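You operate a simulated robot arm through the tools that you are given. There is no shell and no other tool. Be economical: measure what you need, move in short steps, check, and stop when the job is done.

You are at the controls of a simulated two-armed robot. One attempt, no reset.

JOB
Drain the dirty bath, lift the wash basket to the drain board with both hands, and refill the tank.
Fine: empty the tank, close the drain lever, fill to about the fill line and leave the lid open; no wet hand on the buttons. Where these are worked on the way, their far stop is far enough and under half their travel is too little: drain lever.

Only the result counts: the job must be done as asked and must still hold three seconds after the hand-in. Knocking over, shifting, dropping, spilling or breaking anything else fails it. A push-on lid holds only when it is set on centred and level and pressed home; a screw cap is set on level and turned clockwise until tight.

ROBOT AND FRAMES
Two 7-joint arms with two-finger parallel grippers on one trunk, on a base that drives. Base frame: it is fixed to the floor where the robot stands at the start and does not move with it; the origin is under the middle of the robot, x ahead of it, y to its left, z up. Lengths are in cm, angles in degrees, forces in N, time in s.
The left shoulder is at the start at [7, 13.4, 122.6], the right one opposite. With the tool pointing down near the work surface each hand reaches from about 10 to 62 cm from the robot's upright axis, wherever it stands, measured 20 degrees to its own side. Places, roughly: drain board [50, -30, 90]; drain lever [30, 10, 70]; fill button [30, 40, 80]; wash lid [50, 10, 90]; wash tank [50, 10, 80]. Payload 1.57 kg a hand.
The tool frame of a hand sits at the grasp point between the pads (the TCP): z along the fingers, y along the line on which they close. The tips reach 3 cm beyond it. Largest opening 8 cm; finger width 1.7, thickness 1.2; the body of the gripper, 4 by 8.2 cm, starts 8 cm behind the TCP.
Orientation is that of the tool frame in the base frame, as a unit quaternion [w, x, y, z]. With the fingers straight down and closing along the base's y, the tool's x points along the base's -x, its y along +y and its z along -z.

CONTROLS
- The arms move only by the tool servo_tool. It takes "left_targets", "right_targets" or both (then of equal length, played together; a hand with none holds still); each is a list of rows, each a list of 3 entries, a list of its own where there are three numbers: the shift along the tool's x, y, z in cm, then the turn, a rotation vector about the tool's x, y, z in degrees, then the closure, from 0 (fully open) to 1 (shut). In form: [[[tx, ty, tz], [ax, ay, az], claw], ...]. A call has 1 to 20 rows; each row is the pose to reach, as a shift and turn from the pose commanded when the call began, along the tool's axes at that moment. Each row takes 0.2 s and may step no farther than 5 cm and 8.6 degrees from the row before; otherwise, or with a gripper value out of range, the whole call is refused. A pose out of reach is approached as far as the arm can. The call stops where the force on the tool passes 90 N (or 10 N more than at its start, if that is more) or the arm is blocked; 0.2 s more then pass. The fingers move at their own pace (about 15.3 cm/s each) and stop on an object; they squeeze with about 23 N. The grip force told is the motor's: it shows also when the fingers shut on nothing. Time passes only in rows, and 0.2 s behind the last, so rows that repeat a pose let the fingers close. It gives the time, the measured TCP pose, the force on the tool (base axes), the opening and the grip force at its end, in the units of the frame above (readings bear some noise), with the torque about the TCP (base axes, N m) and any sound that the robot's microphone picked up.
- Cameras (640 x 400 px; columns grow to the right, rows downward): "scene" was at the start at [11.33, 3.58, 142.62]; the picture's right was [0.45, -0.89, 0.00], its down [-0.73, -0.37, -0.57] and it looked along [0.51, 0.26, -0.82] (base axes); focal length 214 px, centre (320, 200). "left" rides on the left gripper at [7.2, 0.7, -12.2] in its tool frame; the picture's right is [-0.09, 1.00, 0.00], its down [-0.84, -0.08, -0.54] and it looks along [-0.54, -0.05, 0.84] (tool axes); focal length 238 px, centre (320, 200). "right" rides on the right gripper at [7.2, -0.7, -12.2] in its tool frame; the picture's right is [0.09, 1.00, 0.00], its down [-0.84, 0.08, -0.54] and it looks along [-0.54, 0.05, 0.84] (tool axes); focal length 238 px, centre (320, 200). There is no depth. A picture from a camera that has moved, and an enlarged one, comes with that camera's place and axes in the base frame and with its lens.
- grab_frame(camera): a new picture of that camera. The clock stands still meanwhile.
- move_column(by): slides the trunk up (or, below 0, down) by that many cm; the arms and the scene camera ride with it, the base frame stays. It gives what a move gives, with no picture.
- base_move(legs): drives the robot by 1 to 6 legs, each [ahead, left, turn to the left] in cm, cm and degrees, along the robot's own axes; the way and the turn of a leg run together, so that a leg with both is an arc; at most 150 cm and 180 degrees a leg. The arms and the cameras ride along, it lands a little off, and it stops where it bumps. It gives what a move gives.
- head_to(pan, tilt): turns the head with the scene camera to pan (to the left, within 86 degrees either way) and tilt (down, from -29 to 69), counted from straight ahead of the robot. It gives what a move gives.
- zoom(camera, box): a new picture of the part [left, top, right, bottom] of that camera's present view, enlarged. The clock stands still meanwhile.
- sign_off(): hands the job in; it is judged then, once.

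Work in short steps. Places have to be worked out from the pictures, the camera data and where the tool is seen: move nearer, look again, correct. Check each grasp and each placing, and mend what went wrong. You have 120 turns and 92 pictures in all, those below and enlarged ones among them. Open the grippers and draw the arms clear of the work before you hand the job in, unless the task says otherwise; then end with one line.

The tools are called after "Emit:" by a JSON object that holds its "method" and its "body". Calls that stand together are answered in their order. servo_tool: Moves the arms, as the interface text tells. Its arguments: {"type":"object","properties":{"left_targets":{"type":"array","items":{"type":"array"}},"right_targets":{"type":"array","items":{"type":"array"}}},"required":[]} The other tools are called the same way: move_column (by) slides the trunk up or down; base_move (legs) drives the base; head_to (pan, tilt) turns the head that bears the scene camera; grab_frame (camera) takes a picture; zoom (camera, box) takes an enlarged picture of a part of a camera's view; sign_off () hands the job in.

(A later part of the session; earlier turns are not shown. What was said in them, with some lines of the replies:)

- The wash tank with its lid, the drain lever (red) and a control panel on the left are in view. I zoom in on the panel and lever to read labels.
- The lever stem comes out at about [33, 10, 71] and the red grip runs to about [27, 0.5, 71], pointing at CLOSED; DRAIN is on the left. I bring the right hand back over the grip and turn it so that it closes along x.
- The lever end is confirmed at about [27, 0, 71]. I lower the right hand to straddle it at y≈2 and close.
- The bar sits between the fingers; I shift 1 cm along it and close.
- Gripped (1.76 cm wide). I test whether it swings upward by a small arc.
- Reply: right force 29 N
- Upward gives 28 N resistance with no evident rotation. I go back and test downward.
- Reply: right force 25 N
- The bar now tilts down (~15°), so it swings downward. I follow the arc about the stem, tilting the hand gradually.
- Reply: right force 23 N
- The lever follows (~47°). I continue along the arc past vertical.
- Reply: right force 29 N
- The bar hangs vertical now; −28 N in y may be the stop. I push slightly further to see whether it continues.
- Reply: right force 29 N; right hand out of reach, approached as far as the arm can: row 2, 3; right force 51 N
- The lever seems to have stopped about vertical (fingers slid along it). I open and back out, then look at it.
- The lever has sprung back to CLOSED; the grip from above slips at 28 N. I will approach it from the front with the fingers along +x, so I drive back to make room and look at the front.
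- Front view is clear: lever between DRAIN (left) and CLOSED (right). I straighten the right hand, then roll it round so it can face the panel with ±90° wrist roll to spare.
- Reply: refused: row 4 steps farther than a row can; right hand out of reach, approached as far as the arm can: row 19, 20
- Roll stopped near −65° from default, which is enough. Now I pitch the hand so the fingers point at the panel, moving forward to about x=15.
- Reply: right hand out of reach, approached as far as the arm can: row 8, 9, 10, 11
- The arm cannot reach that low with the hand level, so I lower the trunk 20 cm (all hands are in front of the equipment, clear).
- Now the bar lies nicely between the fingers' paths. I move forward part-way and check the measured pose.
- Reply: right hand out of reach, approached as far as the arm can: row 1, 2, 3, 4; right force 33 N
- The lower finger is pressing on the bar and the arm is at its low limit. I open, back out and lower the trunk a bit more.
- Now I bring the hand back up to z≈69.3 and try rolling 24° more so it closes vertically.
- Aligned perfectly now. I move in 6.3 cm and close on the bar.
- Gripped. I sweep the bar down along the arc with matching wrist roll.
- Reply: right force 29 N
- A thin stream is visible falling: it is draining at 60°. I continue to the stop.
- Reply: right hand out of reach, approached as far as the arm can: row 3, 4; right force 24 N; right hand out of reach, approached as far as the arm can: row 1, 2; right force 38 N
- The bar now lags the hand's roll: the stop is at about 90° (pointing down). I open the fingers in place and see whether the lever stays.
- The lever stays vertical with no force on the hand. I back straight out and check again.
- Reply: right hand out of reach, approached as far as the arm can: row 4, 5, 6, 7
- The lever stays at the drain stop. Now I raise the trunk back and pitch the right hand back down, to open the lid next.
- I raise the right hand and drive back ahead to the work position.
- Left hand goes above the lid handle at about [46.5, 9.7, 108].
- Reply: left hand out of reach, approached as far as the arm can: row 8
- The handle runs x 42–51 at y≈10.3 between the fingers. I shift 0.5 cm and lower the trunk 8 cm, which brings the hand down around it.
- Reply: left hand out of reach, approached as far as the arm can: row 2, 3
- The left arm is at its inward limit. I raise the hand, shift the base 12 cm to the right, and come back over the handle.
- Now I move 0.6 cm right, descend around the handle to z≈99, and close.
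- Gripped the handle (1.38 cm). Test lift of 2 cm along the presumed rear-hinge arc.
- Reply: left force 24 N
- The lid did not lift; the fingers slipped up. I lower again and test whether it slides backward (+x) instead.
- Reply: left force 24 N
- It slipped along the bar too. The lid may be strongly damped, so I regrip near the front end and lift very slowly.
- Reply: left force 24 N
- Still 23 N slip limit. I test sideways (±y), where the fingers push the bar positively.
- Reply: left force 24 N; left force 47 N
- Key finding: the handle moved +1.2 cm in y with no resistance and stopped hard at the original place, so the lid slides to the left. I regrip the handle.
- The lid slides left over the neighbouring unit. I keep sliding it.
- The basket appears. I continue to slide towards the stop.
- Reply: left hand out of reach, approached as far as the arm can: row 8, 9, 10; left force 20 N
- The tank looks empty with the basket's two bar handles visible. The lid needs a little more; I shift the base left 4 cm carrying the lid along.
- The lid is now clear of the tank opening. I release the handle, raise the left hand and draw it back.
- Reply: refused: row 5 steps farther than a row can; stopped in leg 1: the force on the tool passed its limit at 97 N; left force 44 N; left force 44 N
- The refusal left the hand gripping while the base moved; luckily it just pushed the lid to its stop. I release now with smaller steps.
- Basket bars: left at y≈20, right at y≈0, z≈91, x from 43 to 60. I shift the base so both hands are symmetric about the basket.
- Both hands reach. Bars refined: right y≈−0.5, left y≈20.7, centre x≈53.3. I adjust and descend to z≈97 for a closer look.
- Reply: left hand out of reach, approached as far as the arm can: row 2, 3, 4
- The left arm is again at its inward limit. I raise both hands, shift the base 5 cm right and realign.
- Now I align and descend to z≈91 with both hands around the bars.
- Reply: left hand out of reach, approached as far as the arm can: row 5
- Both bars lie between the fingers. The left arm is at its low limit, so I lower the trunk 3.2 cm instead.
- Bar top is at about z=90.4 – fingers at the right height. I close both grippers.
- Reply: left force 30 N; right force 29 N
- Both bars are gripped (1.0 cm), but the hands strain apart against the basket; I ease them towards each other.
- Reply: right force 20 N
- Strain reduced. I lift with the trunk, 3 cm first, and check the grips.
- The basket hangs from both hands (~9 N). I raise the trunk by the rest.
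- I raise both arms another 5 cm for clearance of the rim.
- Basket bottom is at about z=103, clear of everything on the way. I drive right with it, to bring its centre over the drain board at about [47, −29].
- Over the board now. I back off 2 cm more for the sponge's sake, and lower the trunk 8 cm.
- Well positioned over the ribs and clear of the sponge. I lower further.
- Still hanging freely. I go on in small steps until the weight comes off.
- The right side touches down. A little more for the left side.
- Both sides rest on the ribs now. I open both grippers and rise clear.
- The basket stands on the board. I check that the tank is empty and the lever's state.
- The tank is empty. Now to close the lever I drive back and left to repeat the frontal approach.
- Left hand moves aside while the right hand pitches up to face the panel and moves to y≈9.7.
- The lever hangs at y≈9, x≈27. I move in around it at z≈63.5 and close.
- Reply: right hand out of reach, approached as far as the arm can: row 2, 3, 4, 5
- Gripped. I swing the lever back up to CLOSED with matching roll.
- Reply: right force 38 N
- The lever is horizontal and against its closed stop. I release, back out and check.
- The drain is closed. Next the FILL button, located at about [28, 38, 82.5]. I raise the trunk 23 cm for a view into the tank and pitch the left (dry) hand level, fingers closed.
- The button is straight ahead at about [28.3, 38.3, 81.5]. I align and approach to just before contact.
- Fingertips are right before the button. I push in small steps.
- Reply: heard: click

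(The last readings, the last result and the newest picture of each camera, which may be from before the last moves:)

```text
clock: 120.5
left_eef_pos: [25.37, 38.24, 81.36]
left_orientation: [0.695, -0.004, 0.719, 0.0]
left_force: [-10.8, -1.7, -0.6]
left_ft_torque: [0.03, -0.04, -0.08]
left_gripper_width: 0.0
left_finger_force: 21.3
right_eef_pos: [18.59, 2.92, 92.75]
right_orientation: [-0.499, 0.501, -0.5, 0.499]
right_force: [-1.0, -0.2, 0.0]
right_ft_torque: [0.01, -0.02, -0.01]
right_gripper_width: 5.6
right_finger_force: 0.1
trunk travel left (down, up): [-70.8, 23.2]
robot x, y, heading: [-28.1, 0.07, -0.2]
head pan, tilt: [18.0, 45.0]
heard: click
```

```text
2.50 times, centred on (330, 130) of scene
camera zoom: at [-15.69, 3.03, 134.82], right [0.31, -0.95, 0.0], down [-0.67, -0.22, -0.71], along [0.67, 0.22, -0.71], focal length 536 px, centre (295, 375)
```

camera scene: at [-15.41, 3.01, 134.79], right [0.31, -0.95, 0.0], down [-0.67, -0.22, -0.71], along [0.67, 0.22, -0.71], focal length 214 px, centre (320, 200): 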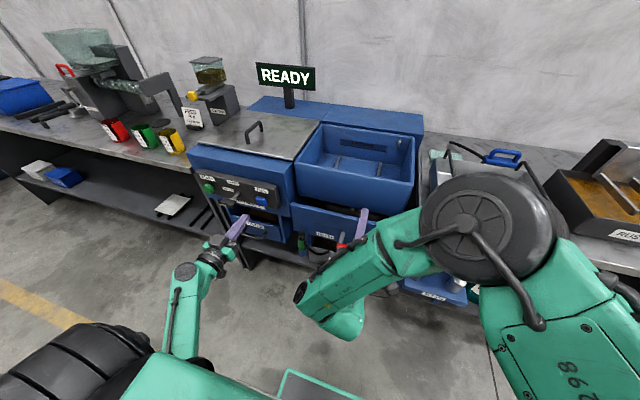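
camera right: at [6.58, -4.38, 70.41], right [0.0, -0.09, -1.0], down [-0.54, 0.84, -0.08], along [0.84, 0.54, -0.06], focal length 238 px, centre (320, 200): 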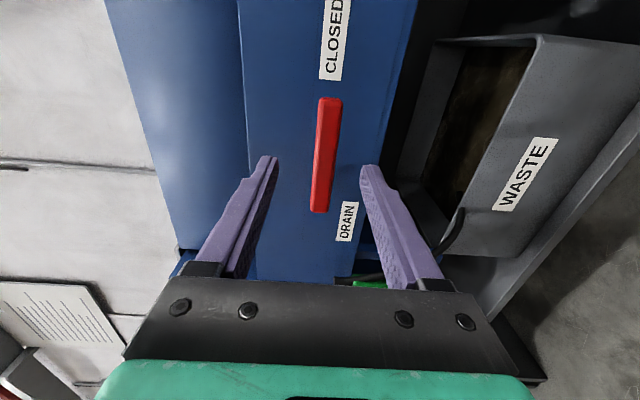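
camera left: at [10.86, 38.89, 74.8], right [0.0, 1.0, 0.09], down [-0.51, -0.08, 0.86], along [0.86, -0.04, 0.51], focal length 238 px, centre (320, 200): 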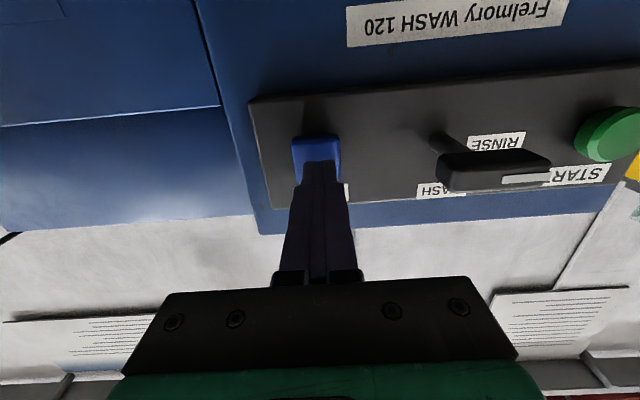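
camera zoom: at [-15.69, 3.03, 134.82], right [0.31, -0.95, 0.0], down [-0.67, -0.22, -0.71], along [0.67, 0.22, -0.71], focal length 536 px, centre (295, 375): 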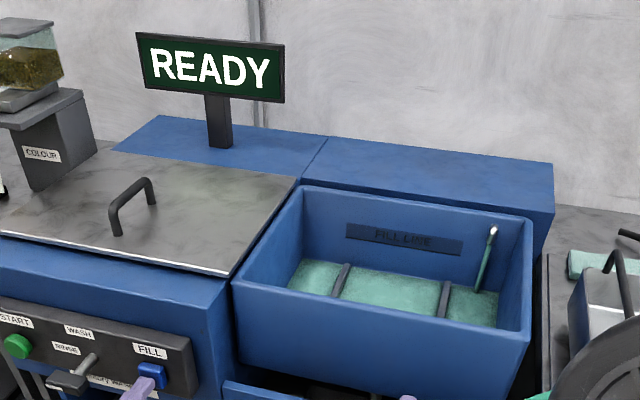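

A click, and water runs from the spout. I hold for about a second and watch the level.

Emit:
{"method": "servo_tool", "body": {"left_targets": [[[0, 0, 0], [0, 0, 0], 1], [[0, 0, 0], [0, 0, 0], 1], [[0, 0, 0], [0, 0, 0], 1], [[0, 0, 0], [0, 0, 0], 1]]}}

Emit:
{"method": "zoom", "body": {"camera": "scene", "box": [300, 110, 430, 210]}}

```text
clock: 121.5
left_eef_pos: [25.32, 38.31, 81.49]
left_orientation: [0.695, -0.004, 0.719, 0.0]
left_force: [-14.3, -0.9, -6.0]
left_ft_torque: [0.0, 0.08, -0.04]
left_gripper_width: 0.03
left_finger_force: 21.4
right_eef_pos: [18.61, 2.99, 92.76]
right_orientation: [-0.499, 0.502, -0.501, 0.498]
right_force: [-0.4, -0.8, 0.7]
right_ft_torque: [0.0, 0.01, 0.0]
right_gripper_width: 5.62
right_finger_force: 0.0
trunk travel left (down, up): [-70.8, 23.2]
robot x, y, heading: [-27.87, 0.22, -0.2]
head pan, tilt: [18.0, 45.0]
```

```text
4.00 times, centred on (365, 160) of scene
camera zoom: at [-15.65, 3.08, 134.82], right [0.31, -0.95, 0.0], down [-0.67, -0.22, -0.71], along [0.67, 0.22, -0.71], focal length 858 px, centre (140, 360)
```

zoom: 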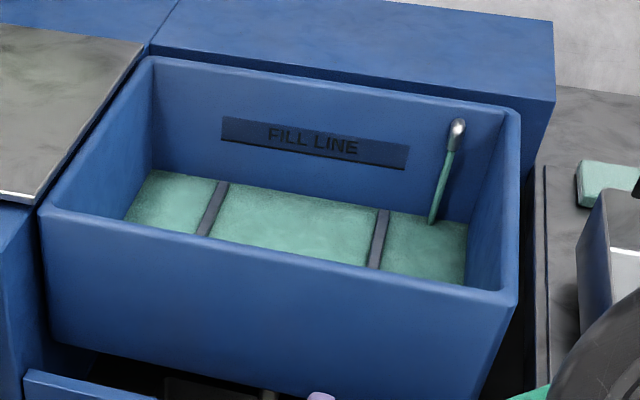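

The level rises slowly. I hold a further 3 s and compare.

Emit:
{"method": "servo_tool", "body": {"left_targets": [[[0, 0, 0], [0, 0, 0], 1], [[0, 0, 0], [0, 0, 0], 1], [[0, 0, 0], [0, 0, 0], 1], [[0, 0, 0], [0, 0, 0], 1], [[0, 0, 0], [0, 0, 0], 1], [[0, 0, 0], [0, 0, 0], 1], [[0, 0, 0], [0, 0, 0], 1], [[0, 0, 0], [0, 0, 0], 1], [[0, 0, 0], [0, 0, 0], 1], [[0, 0, 0], [0, 0, 0], 1], [[0, 0, 0], [0, 0, 0], 1], [[0, 0, 0], [0, 0, 0], 1], [[0, 0, 0], [0, 0, 0], 1], [[0, 0, 0], [0, 0, 0], 1]]}}

Emit:
{"method": "zoom", "body": {"camera": "scene", "box": [300, 110, 430, 210]}}

```text
clock: 124.5
left_eef_pos: [25.31, 38.31, 81.62]
left_orientation: [0.696, -0.003, 0.718, -0.001]
left_force: [-15.7, -0.2, -4.4]
left_ft_torque: [-0.03, 0.0, -0.04]
left_gripper_width: 0.0
left_finger_force: 21.6
right_eef_pos: [18.73, 2.97, 92.7]
right_orientation: [-0.499, 0.502, -0.5, 0.499]
right_force: [0.3, 0.1, -0.3]
right_ft_torque: [0.0, 0.02, -0.01]
right_gripper_width: 5.6
right_finger_force: 0.0
trunk travel left (down, up): [-70.8, 23.2]
robot x, y, heading: [-28.32, 0.23, -0.0]
head pan, tilt: [18.0, 45.0]
```

```text
4.00 times, centred on (365, 160) of scene
camera zoom: at [-15.69, 3.09, 134.82], right [0.31, -0.95, 0.0], down [-0.67, -0.22, -0.71], along [0.67, 0.22, -0.71], focal length 858 px, centre (140, 360)
```

zoom: 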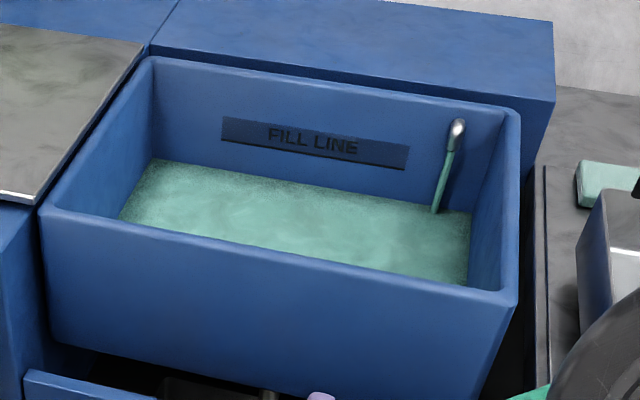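

Level rises about 12 px per 3 s; some 27 px remain to the line (~6–7 s). I release briefly to learn whether the flow needs holding.

Emit:
{"method": "servo_tool", "body": {"left_targets": [[[0, 0, -1.5], [0, 0, 0], 1], [[0, 0, -2.5], [0, 0, 0], 1], [[0, 0, -2.5], [0, 0, 0], 1]]}}

Emit:
{"method": "zoom", "body": {"camera": "scene", "box": [300, 110, 430, 210]}}

```text
clock: 125.3
left_eef_pos: [23.04, 38.22, 81.51]
left_orientation: [0.694, -0.004, 0.72, 0.0]
left_force: [-0.2, -0.4, 0.4]
left_ft_torque: [-0.03, 0.03, 0.0]
left_gripper_width: 0.02
left_finger_force: 21.7
right_eef_pos: [18.99, 2.88, 92.55]
right_orientation: [-0.499, 0.502, -0.501, 0.499]
right_force: [0.3, -0.2, -0.2]
right_ft_torque: [-0.01, 0.03, -0.02]
right_gripper_width: 5.58
right_finger_force: 0.0
trunk travel left (down, up): [-70.8, 23.2]
robot x, y, heading: [-27.83, 0.39, -0.1]
head pan, tilt: [18.0, 45.0]
```

```text
4.00 times, centred on (365, 160) of scene
camera zoom: at [-15.33, 3.03, 134.79], right [0.31, -0.95, 0.0], down [-0.67, -0.22, -0.71], along [0.67, 0.22, -0.71], focal length 858 px, centre (140, 360)
```

zoom: 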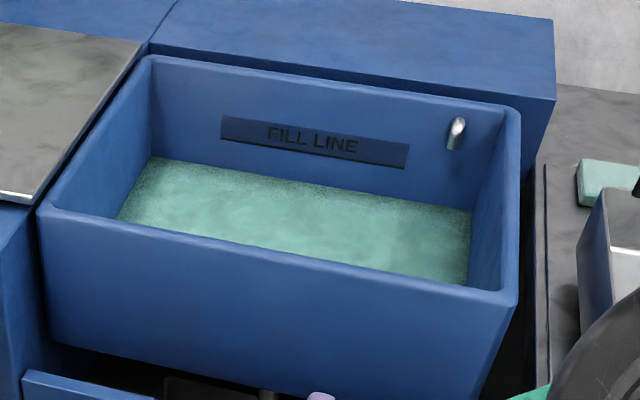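

Hold-to-fill, and the level holds when released. I press again and hold about 4 s.

Emit:
{"method": "servo_tool", "body": {"left_targets": [[[0, 0, 1.3], [0, 0, 0], 1], [[0, 0, 2.5], [0, 0, 0], 1], [[0, 0, 2.5], [0, 0, 0], 1], [[0, 0, 2.5], [0, 0, 0], 1], [[0, 0, 2.5], [0, 0, 0], 1], [[0, 0, 2.5], [0, 0, 0], 1], [[0, 0, 2.5], [0, 0, 0], 1], [[0, 0, 2.5], [0, 0, 0], 1], [[0, 0, 2.5], [0, 0, 0], 1], [[0, 0, 2.5], [0, 0, 0], 1], [[0, 0, 2.5], [0, 0, 0], 1], [[0, 0, 2.5], [0, 0, 0], 1], [[0, 0, 2.5], [0, 0, 0], 1], [[0, 0, 2.5], [0, 0, 0], 1], [[0, 0, 2.5], [0, 0, 0], 1], [[0, 0, 2.5], [0, 0, 0], 1], [[0, 0, 2.5], [0, 0, 0], 1], [[0, 0, 2.5], [0, 0, 0], 1], [[0, 0, 2.5], [0, 0, 0], 1], [[0, 0, 2.5], [0, 0, 0], 1]]}}

Emit:
{"method": "zoom", "body": {"camera": "scene", "box": [300, 110, 430, 210]}}

```text
clock: 129.5
left_eef_pos: [25.42, 38.3, 81.47]
left_orientation: [0.695, -0.004, 0.719, -0.001]
left_force: [-16.1, -0.2, -5.1]
left_ft_torque: [0.03, 0.05, -0.04]
left_gripper_width: 0.0
left_finger_force: 21.5
right_eef_pos: [18.7, 2.89, 92.79]
right_orientation: [-0.5, 0.501, -0.499, 0.5]
right_force: [0.7, 0.8, 0.1]
right_ft_torque: [-0.01, 0.01, 0.03]
right_gripper_width: 5.6
right_finger_force: 0.1
trunk travel left (down, up): [-70.8, 23.2]
robot x, y, heading: [-28.06, 0.26, 0.1]
head pan, tilt: [18.0, 45.0]
heard: click
```

```text
4.00 times, centred on (365, 160) of scene
camera zoom: at [-15.72, 3.09, 134.83], right [0.31, -0.95, 0.0], down [-0.67, -0.22, -0.71], along [0.67, 0.22, -0.71], focal length 858 px, centre (140, 360)
```

zoom: 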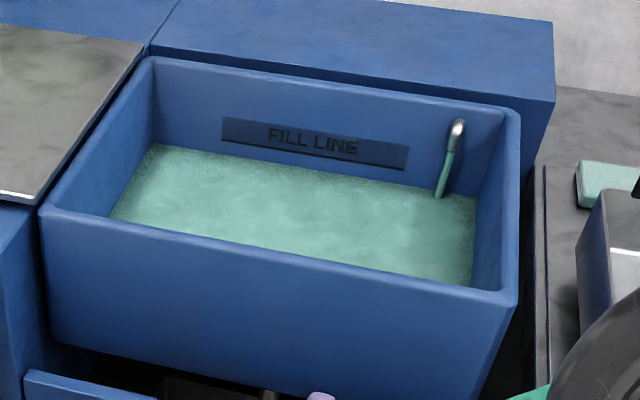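

About 10 px remain. I hold about 2.4 s more.

Emit:
{"method": "servo_tool", "body": {"left_targets": [[[0, 0, 0], [0, 0, 0], 1], [[0, 0, 0], [0, 0, 0], 1], [[0, 0, 0], [0, 0, 0], 1], [[0, 0, 0], [0, 0, 0], 1], [[0, 0, 0], [0, 0, 0], 1], [[0, 0, 0], [0, 0, 0], 1], [[0, 0, 0], [0, 0, 0], 1], [[0, 0, 0], [0, 0, 0], 1], [[0, 0, 0], [0, 0, 0], 1], [[0, 0, 0], [0, 0, 0], 1], [[0, 0, 0], [0, 0, 0], 1]]}}

Emit:
{"method": "zoom", "body": {"camera": "scene", "box": [320, 125, 410, 185]}}

```text
clock: 131.9
left_eef_pos: [25.33, 38.37, 81.57]
left_orientation: [0.696, -0.004, 0.718, 0.0]
left_force: [-15.2, 0.3, -3.2]
left_ft_torque: [-0.04, -0.05, 0.01]
left_gripper_width: 0.01
left_finger_force: 21.6
right_eef_pos: [18.59, 2.93, 92.75]
right_orientation: [-0.5, 0.501, -0.5, 0.5]
right_force: [0.0, -1.0, -0.4]
right_ft_torque: [0.01, -0.01, 0.02]
right_gripper_width: 5.59
right_finger_force: 0.1
trunk travel left (down, up): [-70.8, 23.2]
robot x, y, heading: [-28.19, 0.45, -0.2]
head pan, tilt: [18.0, 45.0]
```

```text
6.67 times, centred on (365, 155) of scene
camera zoom: at [-15.75, 3.09, 134.83], right [0.31, -0.95, 0.0], down [-0.67, -0.22, -0.71], along [0.67, 0.22, -0.71], focal length 1430 px, centre (20, 500)
```

zoom: 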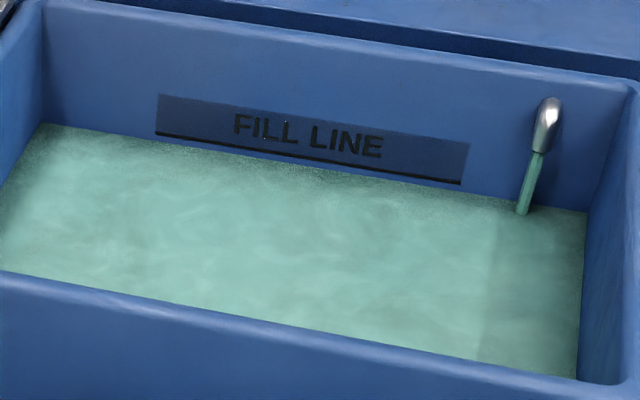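

Just under the line. I hold half a second more and withdraw.

Emit:
{"method": "servo_tool", "body": {"left_targets": [[[0, 0, 0], [0, 0, 0], 1], [[0, 0, 0], [0, 0, 0], 1], [[0, 0, 0], [0, 0, 0], 1], [[0, 0, -2.5], [0, 0, 0], 1], [[0, 0, -5], [0, 0, 0], 0.5], [[0, 0, -7], [0, 0, 0], 0.5]]}}

Emit:
{"method": "zoom", "body": {"camera": "scene", "box": [320, 125, 410, 185]}}

```text
clock: 133.3
left_eef_pos: [18.54, 38.27, 81.64]
left_orientation: [0.695, -0.003, 0.719, -0.001]
left_force: [0.3, -0.8, 0.1]
left_ft_torque: [0.01, 0.0, -0.04]
left_gripper_width: 4.01
left_finger_force: 0.1
right_eef_pos: [18.96, 2.8, 92.56]
right_orientation: [-0.499, 0.502, -0.501, 0.499]
right_force: [0.5, 0.8, -0.5]
right_ft_torque: [-0.02, -0.03, -0.01]
right_gripper_width: 5.59
right_finger_force: 0.1
trunk travel left (down, up): [-70.8, 23.2]
robot x, y, heading: [-27.75, 0.19, -0.1]
head pan, tilt: [18.0, 45.0]
```

```text
6.67 times, centred on (365, 155) of scene
camera zoom: at [-15.39, 3.01, 134.8], right [0.31, -0.95, 0.0], down [-0.67, -0.22, -0.71], along [0.67, 0.22, -0.71], focal length 1430 px, centre (20, 500)
```

zoom: 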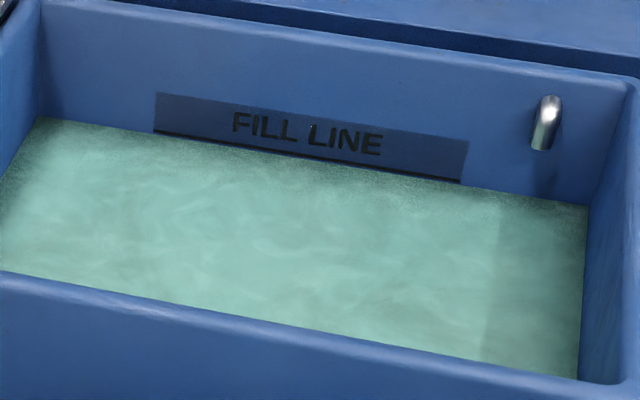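

The water stands at the line and the flow has stopped. I drive back to clear the work and take a last look.

Emit:
{"method": "base_move", "body": {"legs": [[-20, 0, 0]]}}

Emit:
{"method": "head_to", "body": {"pan": -5, "tilt": 38}}

Emit:
{"method": "grab_frame", "body": {"camera": "scene"}}

```text
clock: 134.9
left_eef_pos: [-1.47, 38.27, 81.61]
left_orientation: [0.695, -0.004, 0.719, 0.0]
left_force: [0.4, 0.0, 0.5]
left_ft_torque: [0.01, -0.02, -0.01]
left_gripper_width: 3.99
left_finger_force: 0.0
right_eef_pos: [-1.09, 2.93, 92.67]
right_orientation: [-0.499, 0.502, -0.5, 0.499]
right_force: [-0.5, -0.6, -0.4]
right_ft_torque: [-0.02, -0.03, 0.06]
right_gripper_width: 5.61
right_finger_force: 0.0
trunk travel left (down, up): [-70.8, 23.2]
robot x, y, heading: [-48.38, 0.21, -0.2]
head pan, tilt: [18.0, 45.0]
```

```text
clock: 135.8
left_eef_pos: [-1.5, 38.33, 81.63]
left_orientation: [0.695, -0.005, 0.719, 0.001]
left_force: [0.0, -0.2, 1.3]
left_ft_torque: [0.03, 0.01, 0.02]
left_gripper_width: 3.98
left_finger_force: 0.0
right_eef_pos: [-1.01, 2.97, 92.6]
right_orientation: [-0.499, 0.502, -0.501, 0.499]
right_force: [0.0, 0.2, -0.3]
right_ft_torque: [0.0, -0.02, 0.01]
right_gripper_width: 5.6
right_finger_force: 0.2
trunk travel left (down, up): [-70.8, 23.2]
robot x, y, heading: [-47.7, -0.2, -0.1]
head pan, tilt: [-5.0, 38.0]
```

```text
8 pictures are left
camera scene: at [-34.52, -0.18, 135.82], right [-0.09, -1.0, 0.0], down [-0.61, 0.05, -0.79], along [0.78, -0.07, -0.62], focal length 214 px, centre (320, 200)
```

scene: 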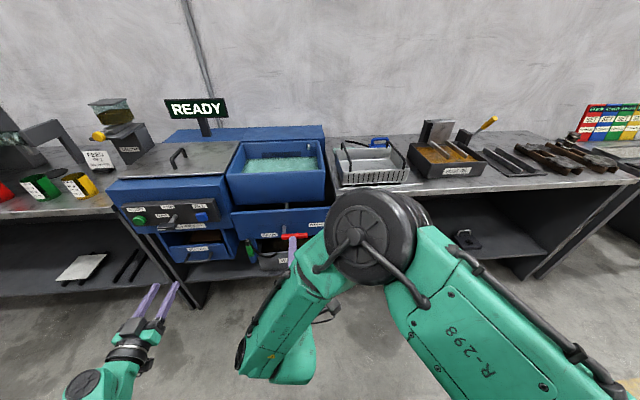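

Final look: the basket stands on the drain board, the lid is open, the lever is closed, the tank is filled to the line, and the sponge, brush and other items are in place. I hand in.

Emit:
{"method": "sign_off", "body": {}}

```text
The job is handed in.
```

The dirty bath is drained, the basket is on the drain board, the drain lever is closed, the tank is refilled to the fill line, the lid is open, and I have handed the job in.
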